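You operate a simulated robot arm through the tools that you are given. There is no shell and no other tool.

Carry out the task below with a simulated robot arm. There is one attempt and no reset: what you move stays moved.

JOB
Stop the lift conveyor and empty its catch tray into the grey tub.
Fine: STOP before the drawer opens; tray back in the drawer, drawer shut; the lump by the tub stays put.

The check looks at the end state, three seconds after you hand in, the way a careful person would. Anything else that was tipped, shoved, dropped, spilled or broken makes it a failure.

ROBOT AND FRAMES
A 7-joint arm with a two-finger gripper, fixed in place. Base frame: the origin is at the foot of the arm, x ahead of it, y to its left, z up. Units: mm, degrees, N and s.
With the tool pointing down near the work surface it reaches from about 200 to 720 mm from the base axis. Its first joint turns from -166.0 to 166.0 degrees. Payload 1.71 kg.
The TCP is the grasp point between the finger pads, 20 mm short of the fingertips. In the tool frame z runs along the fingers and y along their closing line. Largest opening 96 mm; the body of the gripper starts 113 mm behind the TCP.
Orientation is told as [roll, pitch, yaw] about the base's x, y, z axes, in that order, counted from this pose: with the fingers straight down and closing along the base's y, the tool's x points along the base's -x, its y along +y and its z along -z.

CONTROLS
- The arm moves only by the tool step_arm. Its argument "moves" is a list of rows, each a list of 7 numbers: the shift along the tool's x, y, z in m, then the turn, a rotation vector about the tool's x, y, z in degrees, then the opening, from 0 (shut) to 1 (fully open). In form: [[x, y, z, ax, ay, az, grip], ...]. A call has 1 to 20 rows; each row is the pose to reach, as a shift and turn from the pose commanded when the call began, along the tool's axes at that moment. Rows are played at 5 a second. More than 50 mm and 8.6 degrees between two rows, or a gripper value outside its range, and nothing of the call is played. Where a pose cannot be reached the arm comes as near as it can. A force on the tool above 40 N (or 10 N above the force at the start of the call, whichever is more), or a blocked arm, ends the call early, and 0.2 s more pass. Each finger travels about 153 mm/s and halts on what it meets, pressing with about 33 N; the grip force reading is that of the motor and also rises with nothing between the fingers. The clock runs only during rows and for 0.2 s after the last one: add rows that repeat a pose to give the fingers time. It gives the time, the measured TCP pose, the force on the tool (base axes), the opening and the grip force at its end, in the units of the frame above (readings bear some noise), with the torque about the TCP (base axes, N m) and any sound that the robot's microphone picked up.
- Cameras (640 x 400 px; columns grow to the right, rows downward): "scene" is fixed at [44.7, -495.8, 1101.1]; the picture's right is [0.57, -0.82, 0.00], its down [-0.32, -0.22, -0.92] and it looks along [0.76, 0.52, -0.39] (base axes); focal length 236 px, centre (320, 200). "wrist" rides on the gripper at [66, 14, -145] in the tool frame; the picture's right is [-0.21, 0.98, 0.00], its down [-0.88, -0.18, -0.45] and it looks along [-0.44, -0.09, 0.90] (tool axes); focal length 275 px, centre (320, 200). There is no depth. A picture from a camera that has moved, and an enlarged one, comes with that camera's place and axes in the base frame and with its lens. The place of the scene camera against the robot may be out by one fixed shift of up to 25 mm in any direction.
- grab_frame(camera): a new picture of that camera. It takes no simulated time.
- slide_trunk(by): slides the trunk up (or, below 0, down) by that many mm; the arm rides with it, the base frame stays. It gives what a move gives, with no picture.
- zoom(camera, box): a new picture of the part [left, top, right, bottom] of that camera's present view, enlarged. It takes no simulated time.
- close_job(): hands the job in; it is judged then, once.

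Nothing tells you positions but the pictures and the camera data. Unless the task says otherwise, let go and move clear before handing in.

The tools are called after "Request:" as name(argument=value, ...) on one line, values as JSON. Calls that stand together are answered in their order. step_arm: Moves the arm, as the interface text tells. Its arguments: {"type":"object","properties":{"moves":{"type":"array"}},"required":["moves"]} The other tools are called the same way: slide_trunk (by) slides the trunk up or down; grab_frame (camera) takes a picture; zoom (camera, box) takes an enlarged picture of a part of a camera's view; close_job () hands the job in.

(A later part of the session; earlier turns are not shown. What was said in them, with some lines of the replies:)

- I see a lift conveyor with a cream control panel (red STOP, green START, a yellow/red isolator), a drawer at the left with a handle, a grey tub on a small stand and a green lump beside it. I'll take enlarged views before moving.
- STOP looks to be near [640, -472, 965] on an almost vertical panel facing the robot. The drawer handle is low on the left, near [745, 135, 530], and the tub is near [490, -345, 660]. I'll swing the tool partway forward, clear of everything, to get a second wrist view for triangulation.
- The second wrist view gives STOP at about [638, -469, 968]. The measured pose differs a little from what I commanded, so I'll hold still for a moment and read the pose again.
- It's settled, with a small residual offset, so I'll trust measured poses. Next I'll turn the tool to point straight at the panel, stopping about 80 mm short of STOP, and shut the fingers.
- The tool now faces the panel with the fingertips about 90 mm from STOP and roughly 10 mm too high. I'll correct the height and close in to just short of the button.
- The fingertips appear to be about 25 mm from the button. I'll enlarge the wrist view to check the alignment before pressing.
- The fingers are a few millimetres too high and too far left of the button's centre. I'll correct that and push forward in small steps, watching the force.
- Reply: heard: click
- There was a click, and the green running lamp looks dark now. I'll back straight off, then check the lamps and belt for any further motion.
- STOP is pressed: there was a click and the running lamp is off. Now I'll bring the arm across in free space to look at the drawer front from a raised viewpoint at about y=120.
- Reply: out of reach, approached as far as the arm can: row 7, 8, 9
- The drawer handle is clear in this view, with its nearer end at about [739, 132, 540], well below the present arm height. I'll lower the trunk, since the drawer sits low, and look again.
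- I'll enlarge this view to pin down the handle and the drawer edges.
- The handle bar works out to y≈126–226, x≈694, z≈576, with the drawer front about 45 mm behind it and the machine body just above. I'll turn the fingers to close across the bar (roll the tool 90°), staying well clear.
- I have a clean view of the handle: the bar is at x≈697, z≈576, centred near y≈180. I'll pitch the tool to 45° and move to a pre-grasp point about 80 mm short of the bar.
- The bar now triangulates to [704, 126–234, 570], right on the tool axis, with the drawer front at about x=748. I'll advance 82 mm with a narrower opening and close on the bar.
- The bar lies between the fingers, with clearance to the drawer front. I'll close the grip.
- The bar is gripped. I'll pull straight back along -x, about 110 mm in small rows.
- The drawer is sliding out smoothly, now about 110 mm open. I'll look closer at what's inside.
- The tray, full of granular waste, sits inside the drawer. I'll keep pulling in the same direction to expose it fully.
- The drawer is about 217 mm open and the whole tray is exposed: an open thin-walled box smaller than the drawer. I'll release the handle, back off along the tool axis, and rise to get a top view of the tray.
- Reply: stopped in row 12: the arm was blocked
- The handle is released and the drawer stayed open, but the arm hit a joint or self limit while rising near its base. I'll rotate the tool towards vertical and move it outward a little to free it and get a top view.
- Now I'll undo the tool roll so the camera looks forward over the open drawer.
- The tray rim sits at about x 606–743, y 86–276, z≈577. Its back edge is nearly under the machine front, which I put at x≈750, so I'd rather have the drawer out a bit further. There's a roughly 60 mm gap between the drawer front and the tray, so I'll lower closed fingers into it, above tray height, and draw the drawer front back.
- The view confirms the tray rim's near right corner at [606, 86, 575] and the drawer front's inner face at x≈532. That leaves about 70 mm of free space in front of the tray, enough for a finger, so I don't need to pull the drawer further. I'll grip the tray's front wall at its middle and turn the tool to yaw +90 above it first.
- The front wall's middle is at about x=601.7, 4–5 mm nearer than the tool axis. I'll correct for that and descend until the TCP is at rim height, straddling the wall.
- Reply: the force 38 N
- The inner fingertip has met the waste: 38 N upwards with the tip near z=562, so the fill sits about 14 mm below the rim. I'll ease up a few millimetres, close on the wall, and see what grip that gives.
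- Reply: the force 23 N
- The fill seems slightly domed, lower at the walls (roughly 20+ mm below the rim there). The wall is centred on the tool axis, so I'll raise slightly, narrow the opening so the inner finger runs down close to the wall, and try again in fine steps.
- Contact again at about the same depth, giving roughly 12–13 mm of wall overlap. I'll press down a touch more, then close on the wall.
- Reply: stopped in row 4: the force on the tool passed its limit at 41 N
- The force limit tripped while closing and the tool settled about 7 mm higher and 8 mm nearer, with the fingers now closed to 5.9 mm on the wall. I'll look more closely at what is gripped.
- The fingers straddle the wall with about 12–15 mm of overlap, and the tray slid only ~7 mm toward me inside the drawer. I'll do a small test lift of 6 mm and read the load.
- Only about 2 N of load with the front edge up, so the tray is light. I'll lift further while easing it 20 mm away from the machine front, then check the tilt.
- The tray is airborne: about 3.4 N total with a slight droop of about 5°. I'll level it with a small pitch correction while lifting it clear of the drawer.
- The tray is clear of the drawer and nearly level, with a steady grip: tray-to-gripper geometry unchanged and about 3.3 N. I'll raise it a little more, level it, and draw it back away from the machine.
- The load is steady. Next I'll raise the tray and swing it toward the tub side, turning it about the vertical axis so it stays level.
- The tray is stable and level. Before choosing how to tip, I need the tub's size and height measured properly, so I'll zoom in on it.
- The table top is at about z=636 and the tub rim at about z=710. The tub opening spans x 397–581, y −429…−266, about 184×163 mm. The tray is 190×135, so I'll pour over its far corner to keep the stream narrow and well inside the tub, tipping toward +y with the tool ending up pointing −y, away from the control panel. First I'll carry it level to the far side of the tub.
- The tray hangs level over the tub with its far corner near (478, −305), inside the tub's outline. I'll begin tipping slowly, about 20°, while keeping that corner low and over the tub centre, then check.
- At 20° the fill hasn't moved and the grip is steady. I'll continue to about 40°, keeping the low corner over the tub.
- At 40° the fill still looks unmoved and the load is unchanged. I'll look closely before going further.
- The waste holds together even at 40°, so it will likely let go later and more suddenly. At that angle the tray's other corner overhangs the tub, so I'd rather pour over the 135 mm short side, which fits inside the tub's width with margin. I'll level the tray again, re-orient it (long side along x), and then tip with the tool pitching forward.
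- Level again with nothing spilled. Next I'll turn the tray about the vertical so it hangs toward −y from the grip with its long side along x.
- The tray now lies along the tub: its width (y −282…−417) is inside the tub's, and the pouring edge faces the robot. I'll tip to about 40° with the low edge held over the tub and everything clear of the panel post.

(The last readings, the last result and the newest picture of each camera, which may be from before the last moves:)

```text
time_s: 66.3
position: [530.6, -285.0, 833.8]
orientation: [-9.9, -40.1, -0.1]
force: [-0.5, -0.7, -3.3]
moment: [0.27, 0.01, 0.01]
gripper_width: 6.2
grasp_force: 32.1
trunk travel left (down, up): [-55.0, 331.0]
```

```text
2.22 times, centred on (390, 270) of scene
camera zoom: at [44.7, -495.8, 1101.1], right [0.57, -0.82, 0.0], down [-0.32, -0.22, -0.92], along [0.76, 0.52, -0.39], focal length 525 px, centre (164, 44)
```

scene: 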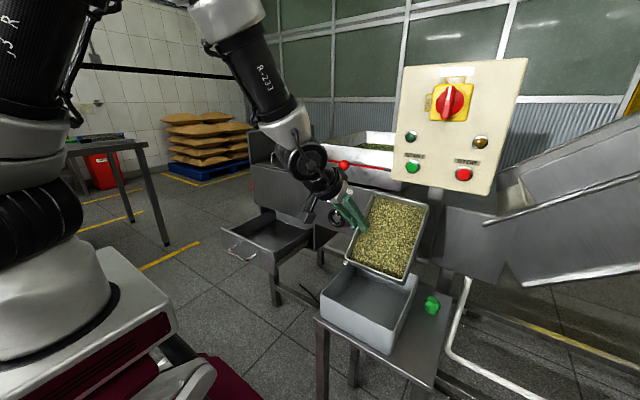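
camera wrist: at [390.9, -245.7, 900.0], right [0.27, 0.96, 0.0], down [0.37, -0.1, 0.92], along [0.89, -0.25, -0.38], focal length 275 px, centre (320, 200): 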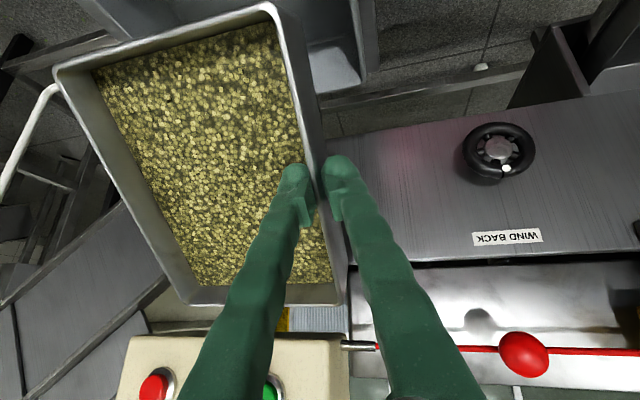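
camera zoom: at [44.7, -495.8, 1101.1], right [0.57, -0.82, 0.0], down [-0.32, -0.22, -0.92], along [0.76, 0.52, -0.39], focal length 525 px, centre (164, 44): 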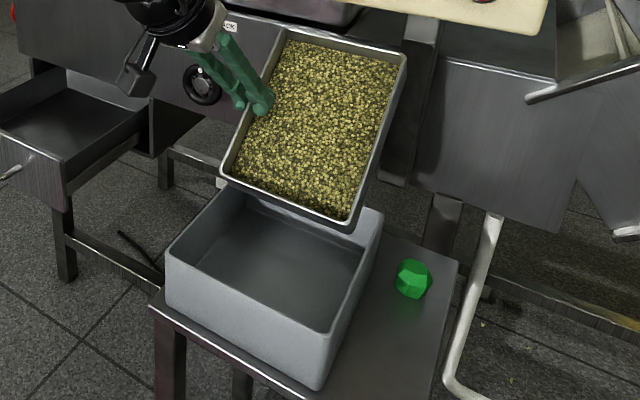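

The pouring edge sits well inside the tub, and the fill still holds at 40°. Continuing to 60° with the edge kept over the tub.

Request:
step_arm(moves=[[-0.0045, -0.0003, -0.0016, 0, -4.93, 0.86, 0], [-0.0045, -0.0003, -0.0016, 0, -4.93, 0.86, 0], [-0.008, -0.0005, -0.0026, 0, -9.85, 1.72, 0], [-0.008, -0.0005, -0.0026, 0, -9.85, 1.72, 0], [-0.009, -0.0012, -0.0069, 0, -14.8, 2.58, 0], [-0.009, -0.0012, -0.0069, 0, -14.8, 2.58, 0], [-0.0079, -0.002, -0.0117, 0, -19.7, 3.44, 0], [-0.0079, -0.002, -0.0117, 0, -19.7, 3.44, 0]])

Request:
zoom(camera="scene", box=[310, 180, 470, 360])

Request:
grab_frame(camera="wrist")

```text
time_s: 68.1
position: [528.0, -284.5, 848.8]
orientation: [-9.9, -60.1, -0.1]
force: [0.6, 0.4, -1.8]
moment: [0.21, 0.08, 0.02]
gripper_width: 5.9
grasp_force: 31.9
trunk travel left (down, up): [-55.0, 331.0]
```

```text
2.22 times, centred on (390, 270) of scene
camera zoom: at [44.7, -495.8, 1101.1], right [0.57, -0.82, 0.0], down [-0.32, -0.22, -0.92], along [0.76, 0.52, -0.39], focal length 525 px, centre (164, 44)
```

zoom: 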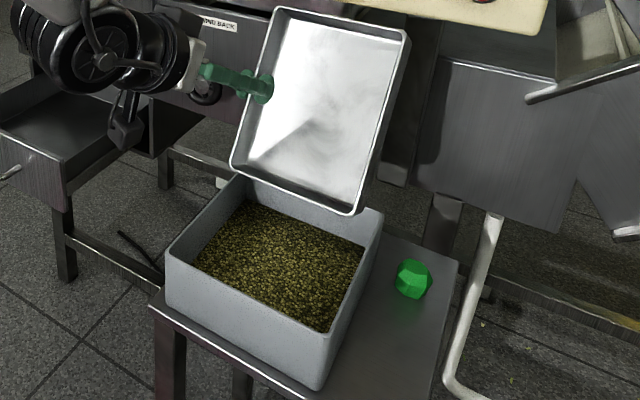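

```text
taken
camera wrist: at [374.8, -245.8, 861.9], right [0.25, 0.96, 0.09], down [0.03, -0.11, 0.99], along [0.97, -0.25, -0.05], focal length 275 px, centre (320, 200)
```

wrist: 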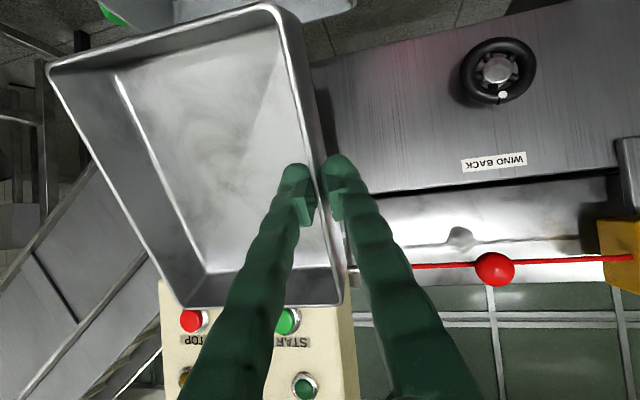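

All the waste has gone into the tub and the tray is empty. I'll check around the stand for any stray bits, then level the tray while raising it.

Request:
step_arm(moves=[[-0.0017, -0.0005, -0.0042, 0, 5.91, -1.03, 0], [-0.0034, -0.001, -0.0084, 0, 11.8, -2.06, 0], [-0.0052, -0.0014, -0.0126, 0, 17.7, -3.1, 0], [-0.0069, -0.0019, -0.0168, 0, 23.6, -4.1, 0], [-0.0086, -0.0024, -0.021, 0, 29.6, -5.2, 0], [-0.0103, -0.0029, -0.0252, 0, 35.5, -6.2, 0], [-0.012, -0.0034, -0.0294, 0, 41.4, -7.2, 0], [-0.0138, -0.0038, -0.0336, 0, 47.3, -8.2, 0], [-0.0155, -0.0043, -0.0378, 0, 53.2, -9.3, 0], [-0.0172, -0.0048, -0.042, 0, 59.1, -10.3, 0], [-0.0172, -0.0048, -0.042, 0, 59.1, -10.3, 0]])

Request:
grab_frame(camera="scene")

Request:
grab_frame(camera="wrist")

Request:
zoom(camera="scene", box=[300, 240, 480, 390])

```text
time_s: 70.5
position: [501.1, -282.3, 885.3]
orientation: [-10.2, -0.1, -0.1]
force: [0.4, 0.1, -2.0]
moment: [0.19, 0.03, -0.03]
gripper_width: 6.2
grasp_force: 32.0
trunk travel left (down, up): [-55.0, 331.0]
```

```text
taken
```

scene: 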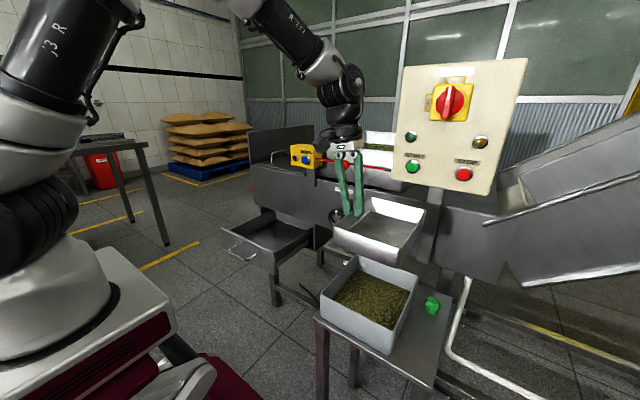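

```text
taken
camera wrist: at [436.3, -243.7, 1025.5], right [0.21, 0.96, -0.17], down [0.88, -0.11, 0.47], along [0.44, -0.25, -0.87], focal length 275 px, centre (320, 200)
```

wrist: 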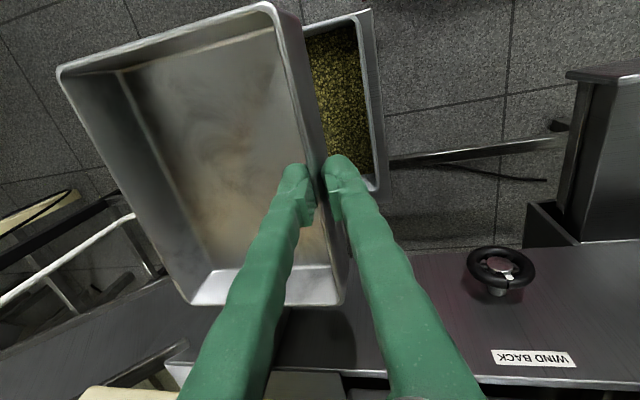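

```text
2.67 times, centred on (390, 315) of scene
camera zoom: at [44.7, -495.8, 1101.1], right [0.57, -0.82, 0.0], down [-0.32, -0.22, -0.92], along [0.76, 0.52, -0.39], focal length 630 px, centre (133, -107)
```

zoom: 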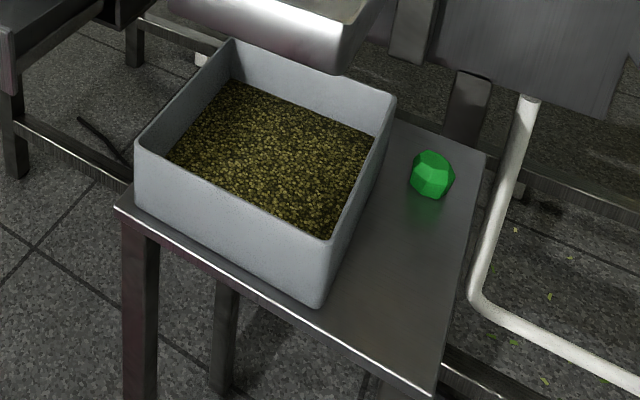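

The tub holds all the waste, nothing spilled, and the lump hasn't moved. Now I'll carry the empty tray back, first sideways away from the panel and then turning it to its original heading.

Request:
step_arm(moves=[[0.0083, 0.0361, -0.0065, 0, 0, 0, 0], [0.0167, 0.0722, -0.013, 0, 0, 0, 0], [0.025, 0.1082, -0.0195, 0, 0, 0, 0], [0.0333, 0.1443, -0.026, 0, 0, 0, 0], [0.0417, 0.1804, -0.0325, 0, 0, 0, 0], [0.05, 0.2165, -0.0389, 0, 0, 0, 0], [0.05, 0.2343, -0.036, 0, -1.14, -6.33, 0], [0.05, 0.2521, -0.0331, 0, -2.28, -12.65, 0], [0.05, 0.2699, -0.0303, 0, -3.4, -19, 0], [0.05, 0.2876, -0.0274, 0, -4.55, -25.3, 0], [0.05, 0.3054, -0.0245, 0, -5.7, -31.6, 0], [0.05, 0.3232, -0.0216, 0, -6.8, -38, 0], [0.05, 0.341, -0.0187, 0, -8, -44.3, 0], [0.05, 0.3588, -0.0158, 0, -9.1, -50.6, 0], [0.05, 0.3766, -0.0129, 0, -10.2, -57, 0], [0.05, 0.3944, -0.01, 0, -11.4, -63.3, 0], [0.05, 0.4122, -0.0071, 0, -12.5, -69.6, 0], [0.05, 0.43, -0.0042, 0, -13.6, -75.9, 0], [0.05, 0.4477, -0.0013, 0, -14.8, -82.3, 0], [0.05, 0.4655, 0.0016, 0, -15.9, -88.6, 0]])

Request:
grab_frame(camera="scene")

Request:
grab_frame(camera="wrist")

```text
time_s: 74.7
position: [451.3, 175.1, 803.0]
orientation: [-10.4, -0.3, 89.9]
force: [-0.1, -0.2, -1.9]
moment: [-0.02, 0.18, -0.02]
gripper_width: 6.2
grasp_force: 32.7
trunk travel left (down, up): [-55.0, 331.0]
```

```text
taken
```

scene: 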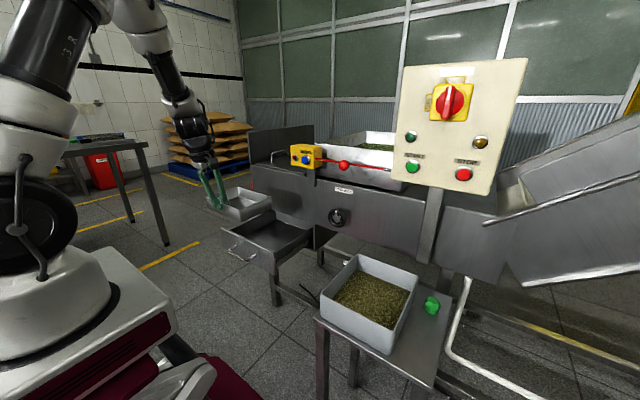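

```text
taken
camera wrist: at [412.9, 109.9, 943.7], right [-0.96, 0.21, -0.17], down [0.1, 0.87, 0.48], along [0.25, 0.44, -0.86], focal length 275 px, centre (320, 200)
```

wrist: 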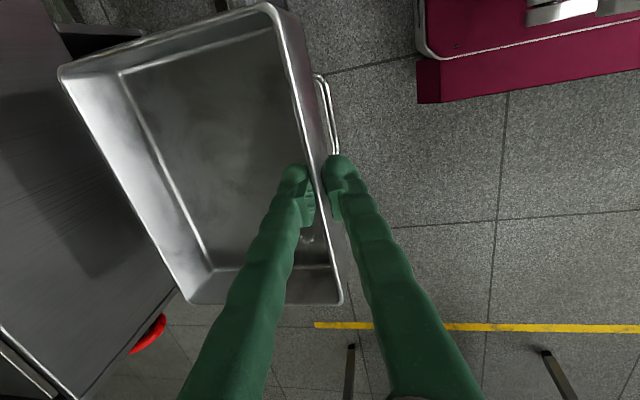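

The tray is back in front of the drawer at its original heading. I'll move it over the drawer, then lower it to just above the floor of the drawer.

Request:
step_arm(moves=[[-0.0015, -0.029, 0.013, 0, 0, 0, 0], [-0.003, -0.058, 0.026, 0, 0, 0, 0], [-0.0045, -0.0875, 0.039, 0, 0, 0, 0], [-0.006, -0.1166, 0.0519, 0, 0, 0, 0], [-0.006, -0.1166, 0.0519, 0, 0, 0, 0], [-0.006, -0.1126, 0.0737, 0, 0, 0, 0], [-0.006, -0.1086, 0.0955, 0, 0, 0, 0], [-0.006, -0.1045, 0.1173, 0, 0, 0, 0], [-0.006, -0.1005, 0.1391, 0, 0, 0, 0], [-0.006, -0.0965, 0.161, 0, 0, 0, 0], [-0.006, -0.0965, 0.161, 0, 0, 0, 0]])

Request:
zoom(camera="scene", box=[210, 160, 330, 270])

Request:
grab_frame(camera="wrist")

```text
time_s: 77.1
position: [576.7, 182.3, 661.7]
orientation: [-10.3, -0.3, 89.9]
force: [0.4, 0.2, -3.2]
moment: [0.0, 0.18, -0.04]
gripper_width: 6.2
grasp_force: 32.7
trunk travel left (down, up): [-55.0, 331.0]
```

```text
3.64 times, centred on (270, 215) of scene
camera zoom: at [44.7, -495.8, 1101.1], right [0.57, -0.82, 0.0], down [-0.32, -0.22, -0.92], along [0.76, 0.52, -0.39], focal length 859 px, centre (502, 146)
```

zoom: 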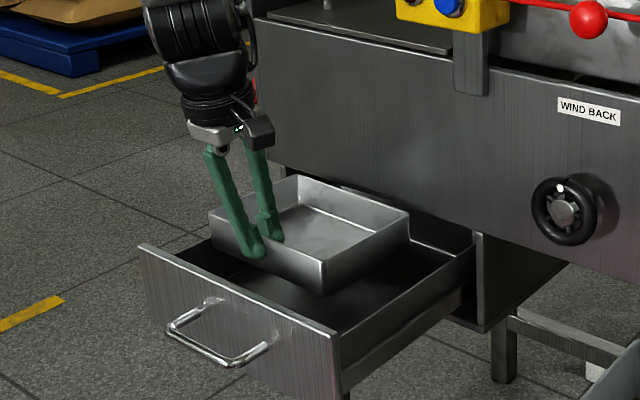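

```text
taken
camera wrist: at [538.0, 116.1, 802.3], right [-0.96, 0.21, -0.17], down [0.1, 0.87, 0.47], along [0.25, 0.44, -0.86], focal length 275 px, centre (320, 200)
```

wrist: 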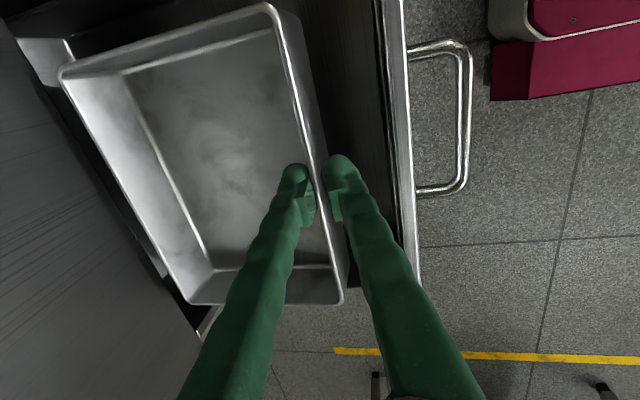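

The tray is inside the drawer walls. I'll lower it most of the way, then in fine steps until it rests.

Request:
step_arm(moves=[[0, 0.0036, 0.0197, 0, 0, 0, 0], [0, 0.0072, 0.0394, 0, 0, 0, 0], [0, 0.01, 0.0541, 0, 0, 0, 0], [0, 0.0107, 0.058, 0, 0, 0, 0], [0, 0.0107, 0.058, 0, 0, 0, 0]])

Request:
zoom(camera="scene", box=[210, 180, 330, 270])

```text
time_s: 78.3
position: [576.8, 183.0, 603.6]
orientation: [-10.3, -0.4, 90.0]
force: [1.3, -0.2, -2.4]
moment: [0.01, 0.18, 0.08]
gripper_width: 6.0
grasp_force: 32.4
trunk travel left (down, up): [-55.0, 331.0]
```

```text
4.44 times, centred on (270, 225) of scene
camera zoom: at [44.7, -495.8, 1101.1], right [0.57, -0.82, 0.0], down [-0.32, -0.22, -0.92], along [0.76, 0.52, -0.39], focal length 1050 px, centre (542, 89)
```

zoom: 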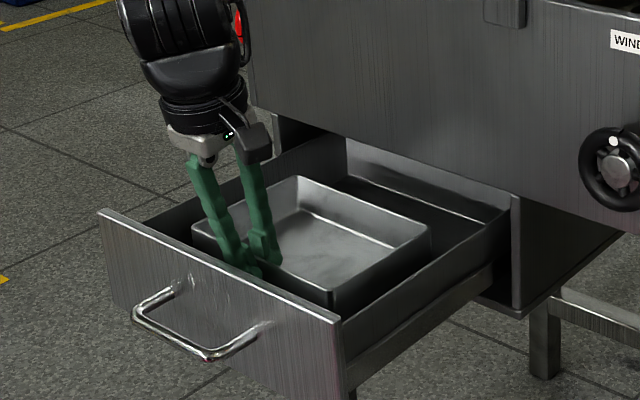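

Request:
step_arm(moves=[[0, 0.0005, 0.003, 0, 0, 0, 0], [0, 0.001, 0.0055, 0, 0, 0, 0], [0, 0.0014, 0.008, 0, 0, 0, 0], [0, 0.0014, 0.008, 0, 0, 0, 0]])

```text
time_s: 79.3
position: [577.2, 182.8, 594.5]
orientation: [-10.3, -0.3, 89.9]
force: [0.6, -0.2, -3.5]
moment: [-0.02, 0.19, 0.0]
gripper_width: 5.8
grasp_force: 32.6
trunk travel left (down, up): [-55.0, 331.0]
```

Request:
step_arm(moves=[[0, 0.0004, 0.002, 0, 0, 0, 0], [0, 0.0007, 0.004, 0, 0, 0, 0], [0, 0.001, 0.006, 0, 0, 0, 0], [0, 0.001, 0.006, 0, 0, 0, 0]])

Request:
zoom(camera="scene", box=[240, 200, 310, 260])

Request:
grab_frame(camera="wrist")

```text
time_s: 80.3
position: [576.0, 183.5, 589.1]
orientation: [-10.3, -0.3, 89.8]
force: [-0.4, 0.1, -1.9]
moment: [0.03, 0.16, 0.02]
gripper_width: 5.7
grasp_force: 32.1
trunk travel left (down, up): [-55.0, 331.0]
```

```text
6.67 times, centred on (275, 230) of scene
camera zoom: at [44.7, -495.8, 1101.1], right [0.57, -0.82, 0.0], down [-0.32, -0.22, -0.92], along [0.76, 0.52, -0.39], focal length 1575 px, centre (620, 0)
```

zoom: 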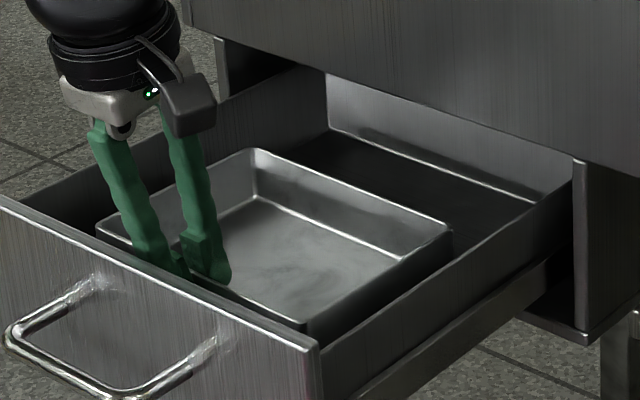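

```text
taken
camera wrist: at [537.3, 116.7, 729.3], right [-0.96, 0.21, -0.17], down [0.1, 0.87, 0.47], along [0.25, 0.44, -0.86], focal length 275 px, centre (320, 200)
```

wrist: 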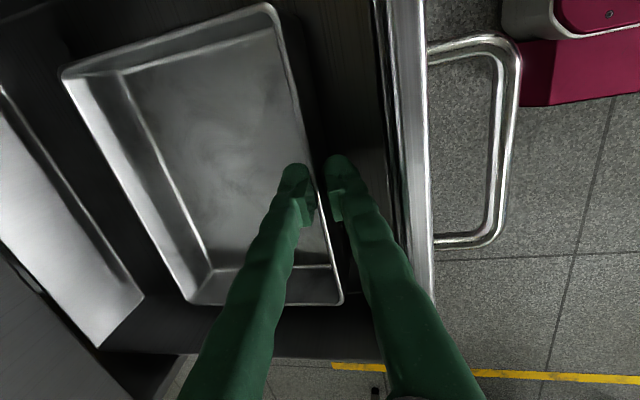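

Request:
step_arm(moves=[[0, 0.0003, 0.0015, 0, 0, 0, 0], [0, 0.0005, 0.003, 0, 0, 0, 0], [0, 0.0007, 0.0045, 0, 0, 0, 0], [0, 0.0007, 0.0045, 0, 0, 0, 0]])

```text
time_s: 81.3
position: [576.8, 182.9, 586.0]
orientation: [-10.3, -0.3, 89.9]
force: [-0.3, 1.0, 8.7]
moment: [-0.93, 0.14, -0.07]
gripper_width: 5.9
grasp_force: 32.7
trunk travel left (down, up): [-55.0, 331.0]
```

Contact: the tray's −y end is touching the drawer floor. I'll lower another millimetre and then open the fingers gently.

Request:
step_arm(moves=[[0, 0.0002, 0.001, 0, 0, 0, 0], [0, 0.0002, 0.0015, 0, 0, 0, 0.04], [0, 0.0002, 0.0015, 0, 0, 0, 0.08], [0, 0.0002, 0.0015, 0, 0, 0, 0.14], [0, 0.0002, 0.0015, 0, 0, 0, 0.2], [0, 0.0002, 0.0015, 0, 0, 0, 0.2]])

Request:
zoom(camera="scene", box=[240, 200, 310, 260])

Request:
grab_frame(camera="wrist")

```text
time_s: 82.7
position: [575.1, 183.0, 584.2]
orientation: [-10.3, -0.3, 89.9]
force: [0.0, 0.9, 0.0]
moment: [0.01, -0.03, 0.0]
gripper_width: 19.1
grasp_force: 0.1
trunk travel left (down, up): [-55.0, 331.0]
```

```text
6.67 times, centred on (275, 230) of scene
camera zoom: at [44.7, -495.8, 1101.1], right [0.57, -0.82, 0.0], down [-0.32, -0.22, -0.92], along [0.76, 0.52, -0.39], focal length 1575 px, centre (620, 0)
```

zoom: 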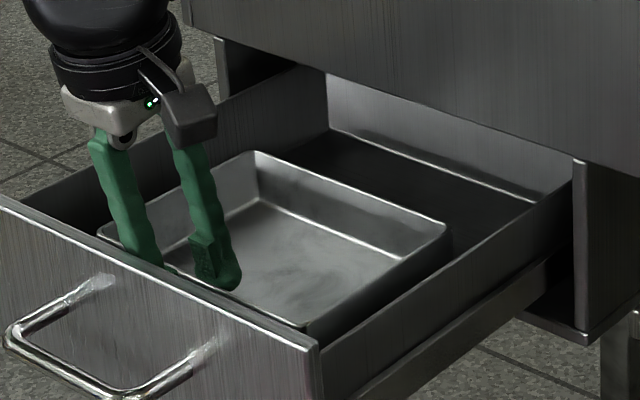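

```text
taken
camera wrist: at [537.0, 116.5, 723.4], right [-0.96, 0.21, -0.17], down [0.1, 0.87, 0.48], along [0.25, 0.44, -0.86], focal length 275 px, centre (320, 200)
```

wrist: 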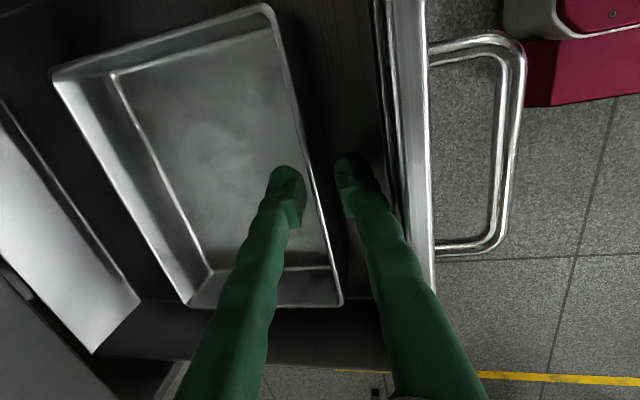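

The tray rests in the drawer and the fingers are free. I'll lift straight up clear of the drawer.

Request:
step_arm(moves=[[0, -0.0018, -0.01, 0, 0, 0, 0.2], [0, -0.0036, -0.02, 0, 0, 0, 0.2], [0, -0.0072, -0.039, 0, 0, 0, 0.2], [0, -0.0127, -0.069, 0, 0, 0, 0.2], [0, -0.018, -0.0985, 0, 0, 0, 0.2], [0, -0.0235, -0.128, 0, 0, 0, 0.1], [0, -0.027, -0.1475, 0, 0, 0, 0], [0, -0.027, -0.1475, 0, 0, 0, 0]])

Request:
grab_frame(camera="wrist")

Request:
zoom(camera="scene", box=[210, 180, 330, 280])

```text
time_s: 84.5
position: [575.7, 182.1, 733.6]
orientation: [-10.5, -0.3, 89.9]
force: [0.0, -0.1, -0.2]
moment: [0.0, 0.0, 0.01]
gripper_width: 0.1
grasp_force: 29.4
trunk travel left (down, up): [-55.0, 331.0]
```

```text
taken
camera wrist: at [536.8, 115.6, 873.3], right [-0.96, 0.21, -0.17], down [0.1, 0.87, 0.47], along [0.25, 0.44, -0.86], focal length 275 px, centre (320, 200)
```

wrist: 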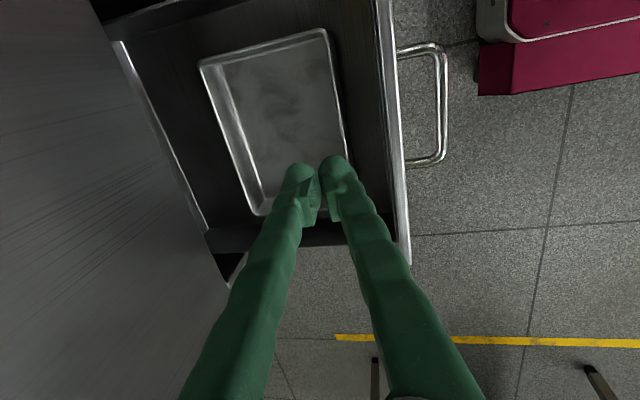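

```text
4.00 times, centred on (270, 230) of scene
camera zoom: at [44.7, -495.8, 1101.1], right [0.57, -0.82, 0.0], down [-0.32, -0.22, -0.92], along [0.76, 0.52, -0.39], focal length 945 px, centre (520, 80)
```

zoom: 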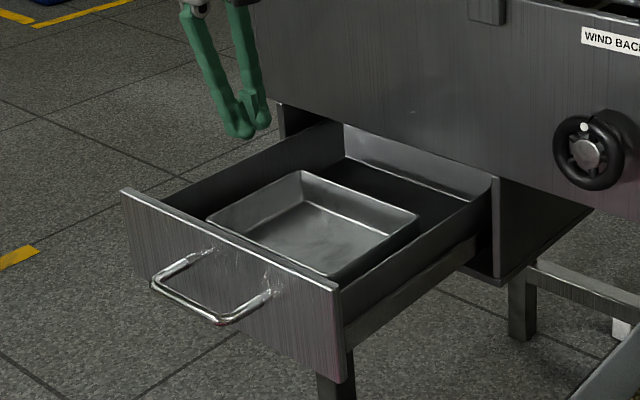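

The tray sits flat and empty in the drawer. Next I'll bring the closed fingers round in front of the drawer face, above the handle bar, ready to push it shut.

Request:
step_arm(moves=[[0.0007, 0.0344, -0.0064, 0, 0, 0, 0], [0.0014, 0.0688, -0.0127, 0, 0, 0, 0], [0.002, 0.1042, -0.0193, 0, 0, 0, 0], [0.002, 0.1084, 0.0033, 4, 0, 0, 0], [0.002, 0.1126, 0.0259, 8, 0, 0, 0], [0.002, 0.1168, 0.0485, 12, 0, 0, 0], [0.002, 0.121, 0.0711, 16, 0, 0, 0], [0.002, 0.1249, 0.0928, 20, 0, 0, 0], [0.002, 0.1249, 0.0928, 20, 0, 0, 0]])

Request:
grab_frame(camera="wrist")

Request:
zoom(camera="scene", box=[190, 160, 330, 280])

```text
time_s: 86.5
position: [470.7, 181.4, 619.1]
orientation: [-30.4, -0.2, 89.9]
force: [0.3, 0.5, 0.0]
moment: [-0.02, -0.05, -0.03]
gripper_width: 0.0
grasp_force: 29.2
trunk travel left (down, up): [-55.0, 331.0]
```

```text
taken
camera wrist: at [385.3, 115.1, 737.2], right [-0.84, 0.21, -0.49], down [-0.06, 0.87, 0.48], along [0.53, 0.44, -0.72], focal length 275 px, centre (320, 200)
```

wrist: 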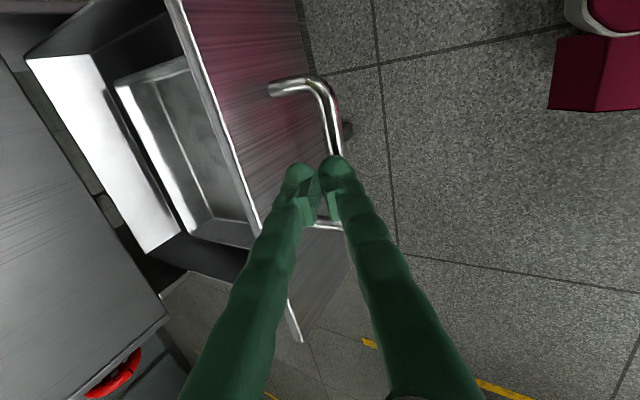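

```text
3.33 times, centred on (260, 220) of scene
camera zoom: at [44.7, -495.8, 1101.1], right [0.57, -0.82, 0.0], down [-0.32, -0.22, -0.92], along [0.76, 0.52, -0.39], focal length 788 px, centre (520, 133)
```

zoom: 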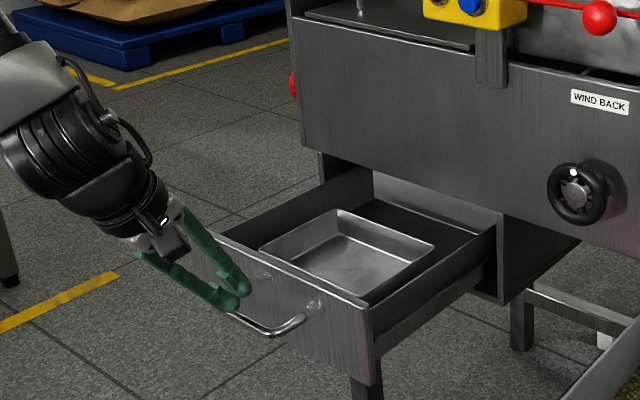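

The fingers are just in front of the drawer face, above the handle bar and centred. I'll push forward steadily.

Request:
step_arm(moves=[[0, -0.0129, 0.0076, 0, 0, 0, 0], [0, -0.0242, 0.0142, 0, 0, 0, 0], [0, -0.0302, 0.0177, 0, 0, 0, 0], [0, -0.0362, 0.0213, 0, 0, 0, 0], [0, -0.0431, 0.0253, 0, 0, 0, 0], [0, -0.0517, 0.0304, 0, 0, 0, 0], [0, -0.0604, 0.0354, 0, 0, 0, 0], [0, -0.069, 0.0405, 0, 0, 0, 0], [0, -0.0776, 0.0455, 0, 0, 0, 0], [0, -0.0863, 0.0506, 0, 0, 0, 0], [0, -0.0949, 0.0557, 0, 0, 0, 0], [0, -0.1035, 0.0607, 0, 0, 0, 0]])

Request:
grab_frame(camera="wrist")

Request:
zoom(camera="scene", box=[190, 160, 330, 280])

```text
time_s: 89.1
position: [589.6, 179.1, 620.3]
orientation: [-30.4, -0.4, 89.9]
force: [0.6, 0.1, -0.1]
moment: [-0.03, -0.01, 0.01]
gripper_width: 0.0
grasp_force: 29.5
trunk travel left (down, up): [-55.0, 331.0]
```

```text
taken
camera wrist: at [505.0, 114.3, 737.8], right [-0.84, 0.21, -0.49], down [-0.06, 0.87, 0.48], along [0.53, 0.44, -0.72], focal length 275 px, centre (320, 200)
```

wrist: 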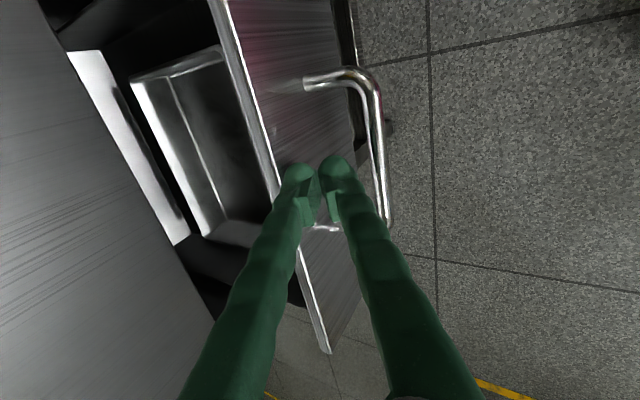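

```text
3.33 times, centred on (260, 220) of scene
camera zoom: at [44.7, -495.8, 1101.1], right [0.57, -0.82, 0.0], down [-0.32, -0.22, -0.92], along [0.76, 0.52, -0.39], focal length 788 px, centre (520, 133)
```

zoom: 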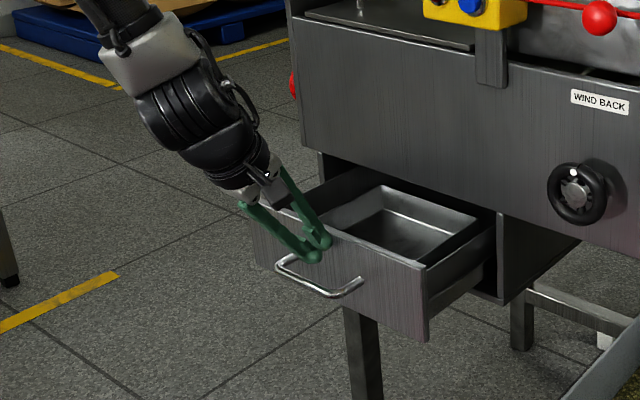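

The drawer is closing smoothly with the tray riding along. Continuing the push, slower toward the end.

Request:
step_arm(moves=[[0, -0.0086, 0.0051, 0, 0, 0, 0], [0, -0.0173, 0.0101, 0, 0, 0, 0], [0, -0.0259, 0.0152, 0, 0, 0, 0], [0, -0.0345, 0.0202, 0, 0, 0, 0], [0, -0.0431, 0.0253, 0, 0, 0, 0], [0, -0.0518, 0.0304, 0, 0, 0, 0], [0, -0.0604, 0.0354, 0, 0, 0, 0], [0, -0.069, 0.0405, 0, 0, 0, 0], [0, -0.0776, 0.0455, 0, 0, 0, 0], [0, -0.0863, 0.0506, 0, 0, 0, 0], [0, -0.0906, 0.0531, 0, 0, 0, 0], [0, -0.0949, 0.0557, 0, 0, 0, 0], [0, -0.0992, 0.0582, 0, 0, 0, 0]])

Request:
grab_frame(camera="wrist")

Request:
zoom(camera="scene", box=[210, 150, 350, 270])

```text
time_s: 91.9
position: [705.4, 178.6, 619.2]
orientation: [-30.3, -0.3, 89.8]
force: [-0.4, 0.4, -0.2]
moment: [-0.03, 0.01, -0.01]
gripper_width: 0.0
grasp_force: 29.7
trunk travel left (down, up): [-55.0, 331.0]
```

```text
taken
camera wrist: at [620.8, 113.8, 737.4], right [-0.84, 0.21, -0.49], down [-0.06, 0.87, 0.48], along [0.53, 0.44, -0.72], focal length 275 px, centre (320, 200)
```

wrist: 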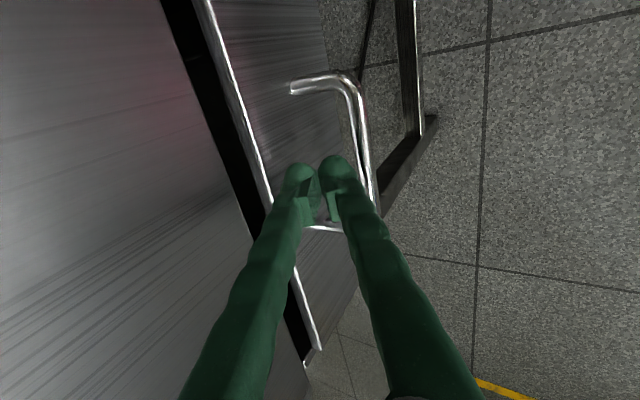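

```text
3.33 times, centred on (280, 210) of scene
camera zoom: at [44.7, -495.8, 1101.1], right [0.57, -0.82, 0.0], down [-0.32, -0.22, -0.92], along [0.76, 0.52, -0.39], focal length 788 px, centre (453, 167)
```

zoom: 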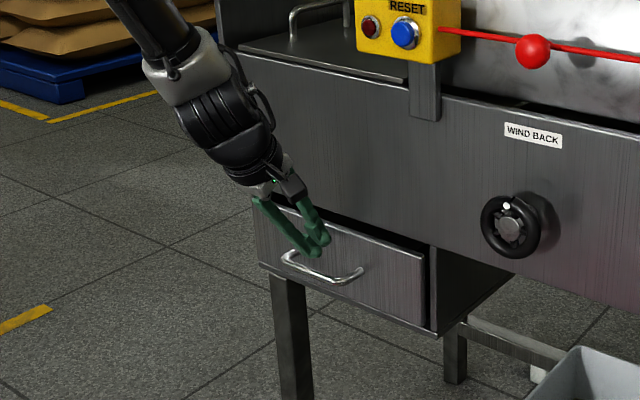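

Nearly shut. I'll continue in small steps until it seats.

Request:
step_arm(moves=[[0, -0.0043, 0.0025, 0, 0, 0, 0], [0, -0.0086, 0.0051, 0, 0, 0, 0], [0, -0.0121, 0.0071, 0, 0, 0, 0], [0, -0.0155, 0.0091, 0, 0, 0, 0], [0, -0.0181, 0.0106, 0, 0, 0, 0], [0, -0.0207, 0.0121, 0, 0, 0, 0], [0, -0.0233, 0.0137, 0, 0, 0, 0]])

Request:
grab_frame(camera="wrist")

Request:
zoom(camera="scene", box=[210, 160, 350, 280])

```text
time_s: 92.9
position: [709.5, 181.5, 628.3]
orientation: [-30.8, -0.2, 89.7]
force: [0.3, -0.9, 0.0]
moment: [0.02, -0.05, -0.03]
gripper_width: 0.0
grasp_force: 29.4
trunk travel left (down, up): [-55.0, 331.0]
stopped in row 4: the force on the tool passed its limit at 43 N (the readings are from after the stop); the commanded pose is now the measured one
```

```text
taken
camera wrist: at [624.0, 115.6, 746.5], right [-0.84, 0.21, -0.5], down [-0.07, 0.88, 0.48], along [0.54, 0.44, -0.72], focal length 275 px, centre (320, 200)
```

wrist: 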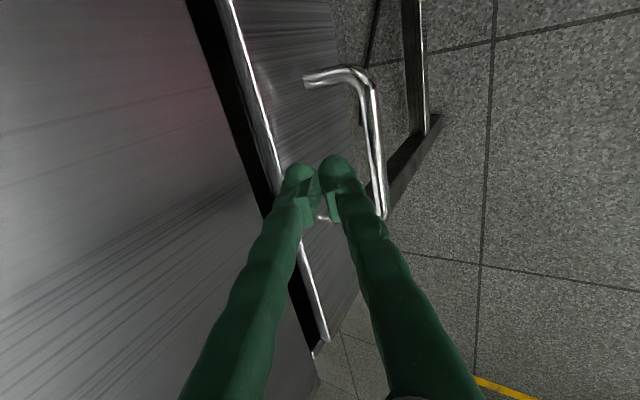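

```text
3.33 times, centred on (280, 220) of scene
camera zoom: at [44.7, -495.8, 1101.1], right [0.57, -0.82, 0.0], down [-0.32, -0.22, -0.92], along [0.76, 0.52, -0.39], focal length 788 px, centre (453, 133)
```

zoom: 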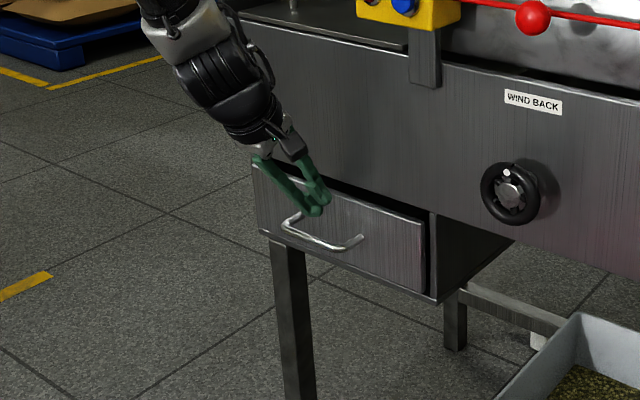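

The push met a firm stop (43 N), and the drawer and handle now appear exactly where they were at the start, so it's shut. I'll back straight away and then up.

Request:
step_arm(moves=[[0, 0.0172, -0.0101, 0, 0, 0, 0], [0, 0.0431, -0.0253, 0, 0, 0, 0], [0, 0.069, -0.0405, 0, 0, 0, 0], [0, 0.0949, -0.0557, 0, 0, 0, 0], [0, 0.1121, -0.0658, 0, 0, 0, 0], [0, 0.1021, -0.083, -4, 0, 0, 0], [0, 0.0921, -0.1, -8, 0, 0, 0], [0, 0.082, -0.1175, -12, 0, 0, 0], [0, 0.0718, -0.1347, -16, 0, 0, 0], [0, 0.0617, -0.152, -20, 0, 0, 0], [0, 0.0617, -0.152, -20, 0, 0, 0]])

Request:
grab_frame(camera="scene")

Request:
zoom(camera="scene", box=[210, 160, 350, 280])

Request:
zoom(camera="scene", box=[300, 240, 480, 390])

Request:
zoom(camera="scene", box=[380, 50, 640, 290])

Request:
grab_frame(camera="wrist")

```text
time_s: 95.3
position: [577.9, 179.8, 727.4]
orientation: [-10.6, -0.2, 89.8]
force: [0.2, 0.0, 0.0]
moment: [-0.03, 0.0, -0.03]
gripper_width: 0.0
grasp_force: 30.1
trunk travel left (down, up): [-55.0, 331.0]
```

```text
taken
```

scene: 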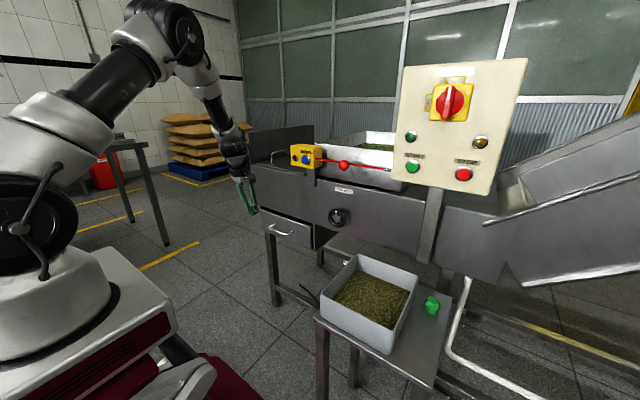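

```text
3.33 times, centred on (280, 220) of scene
camera zoom: at [44.7, -495.8, 1101.1], right [0.57, -0.82, 0.0], down [-0.32, -0.22, -0.92], along [0.76, 0.52, -0.39], focal length 788 px, centre (453, 133)
```

zoom: 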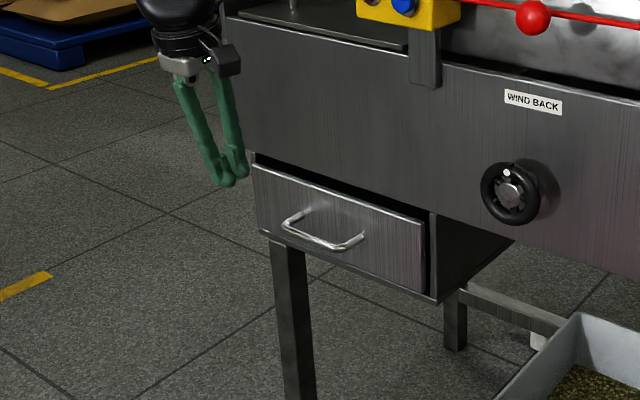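

```text
2.67 times, centred on (390, 315) of scene
camera zoom: at [44.7, -495.8, 1101.1], right [0.57, -0.82, 0.0], down [-0.32, -0.22, -0.92], along [0.76, 0.52, -0.39], focal length 630 px, centre (133, -107)
```

zoom: 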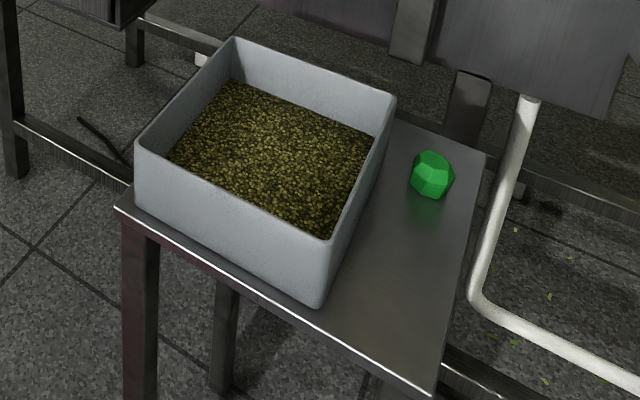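

```text
1.67 times, centred on (510, 170) of scene
camera zoom: at [44.7, -495.8, 1101.1], right [0.57, -0.82, 0.0], down [-0.32, -0.22, -0.92], along [0.76, 0.52, -0.39], focal length 394 px, centre (3, 250)
```

zoom: 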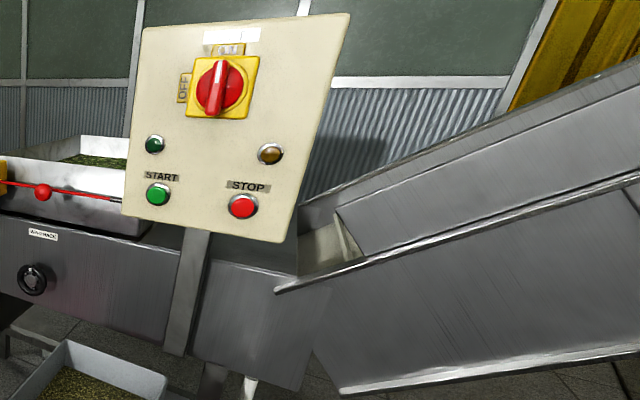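

```text
taken
camera wrist: at [538.8, 114.3, 867.3], right [-0.96, 0.21, -0.18], down [0.1, 0.87, 0.47], along [0.26, 0.44, -0.86], focal length 275 px, centre (320, 200)
```

wrist: 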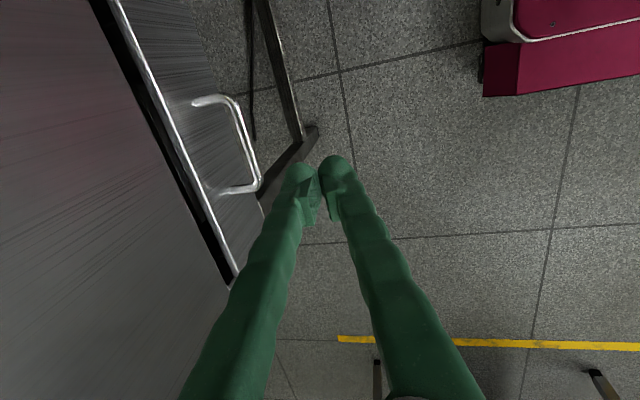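

Everything looks in place. For certainty I'll compare the drawer with the same enlarged view I took when it was still shut at the start.

Request:
zoom(camera="scene", box=[230, 190, 350, 290])

```text
4.00 times, centred on (290, 240) of scene
camera zoom: at [44.7, -495.8, 1101.1], right [0.57, -0.82, 0.0], down [-0.32, -0.22, -0.92], along [0.76, 0.52, -0.39], focal length 945 px, centre (440, 40)
```

zoom: 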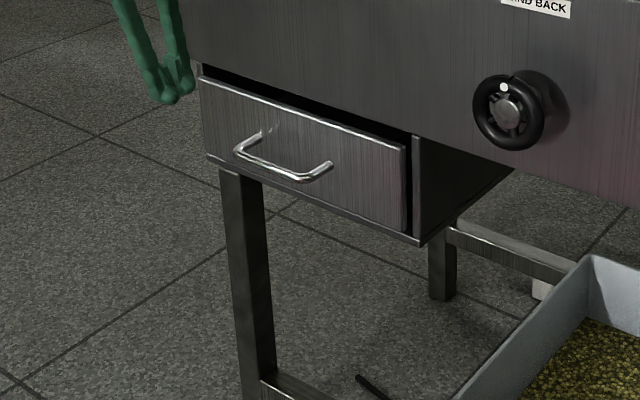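

The drawer matches its starting view exactly, the handwheel, cord and lump are unchanged, and the running lamp is off. I'll move the arm a little further clear and open the gripper before handing in.

Request:
step_arm(moves=[[0, 0.0223, -0.0169, 0, 0, 0, 0], [0, 0.0445, -0.0338, 0, 0, 0, 0.2], [0, 0.0668, -0.0507, 0, 0, 0, 0.4], [0, 0.0891, -0.0676, 0, 0, 0, 0.5], [0, 0.0891, -0.0676, 0, 0, 0, 0.5]])

Request:
grab_frame(camera="scene")

```text
time_s: 96.5
position: [477.0, 179.9, 777.1]
orientation: [-10.7, -0.1, 89.8]
force: [-0.1, 1.1, -0.5]
moment: [-0.03, 0.02, -0.02]
gripper_width: 48.1
grasp_force: 0.0
trunk travel left (down, up): [-55.0, 331.0]
```

```text
taken
```

scene: 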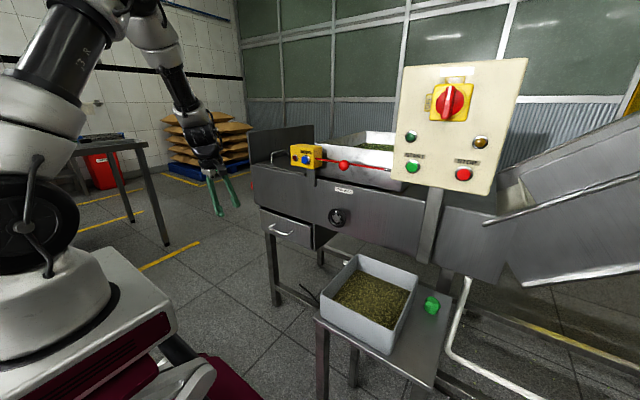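

The conveyor is stopped, the waste is in the grey tub, the empty tray is back in the closed drawer, and the lump hasn't moved. The arm is clear of everything, so I'm handing in.

Request:
close_job()

```text
The job is handed in.
```

The lift conveyor is stopped and its catch tray has been emptied into the grey tub. I've handed the job in; the tool hasn't returned a verdict.

- **STOP:** I pressed it before opening the drawer. There was a click and the green running lamp went out.
- **Tray:** all the waste went into the tub in one tip, and I saw none on the stand or the floor around it. The empty tray is lying flat in the drawer.
- **Drawer:** it's shut. I pushed it to a firm stop, and the same enlarged view taken before I opened it looks identical.
- **Surroundings:** the green lump is where it was, and the handwheel, pull cord and panel look unchanged.

The tray's first grip tripped the force limit, which slid the tray about 7 mm inside the drawer. That left no visible damage.
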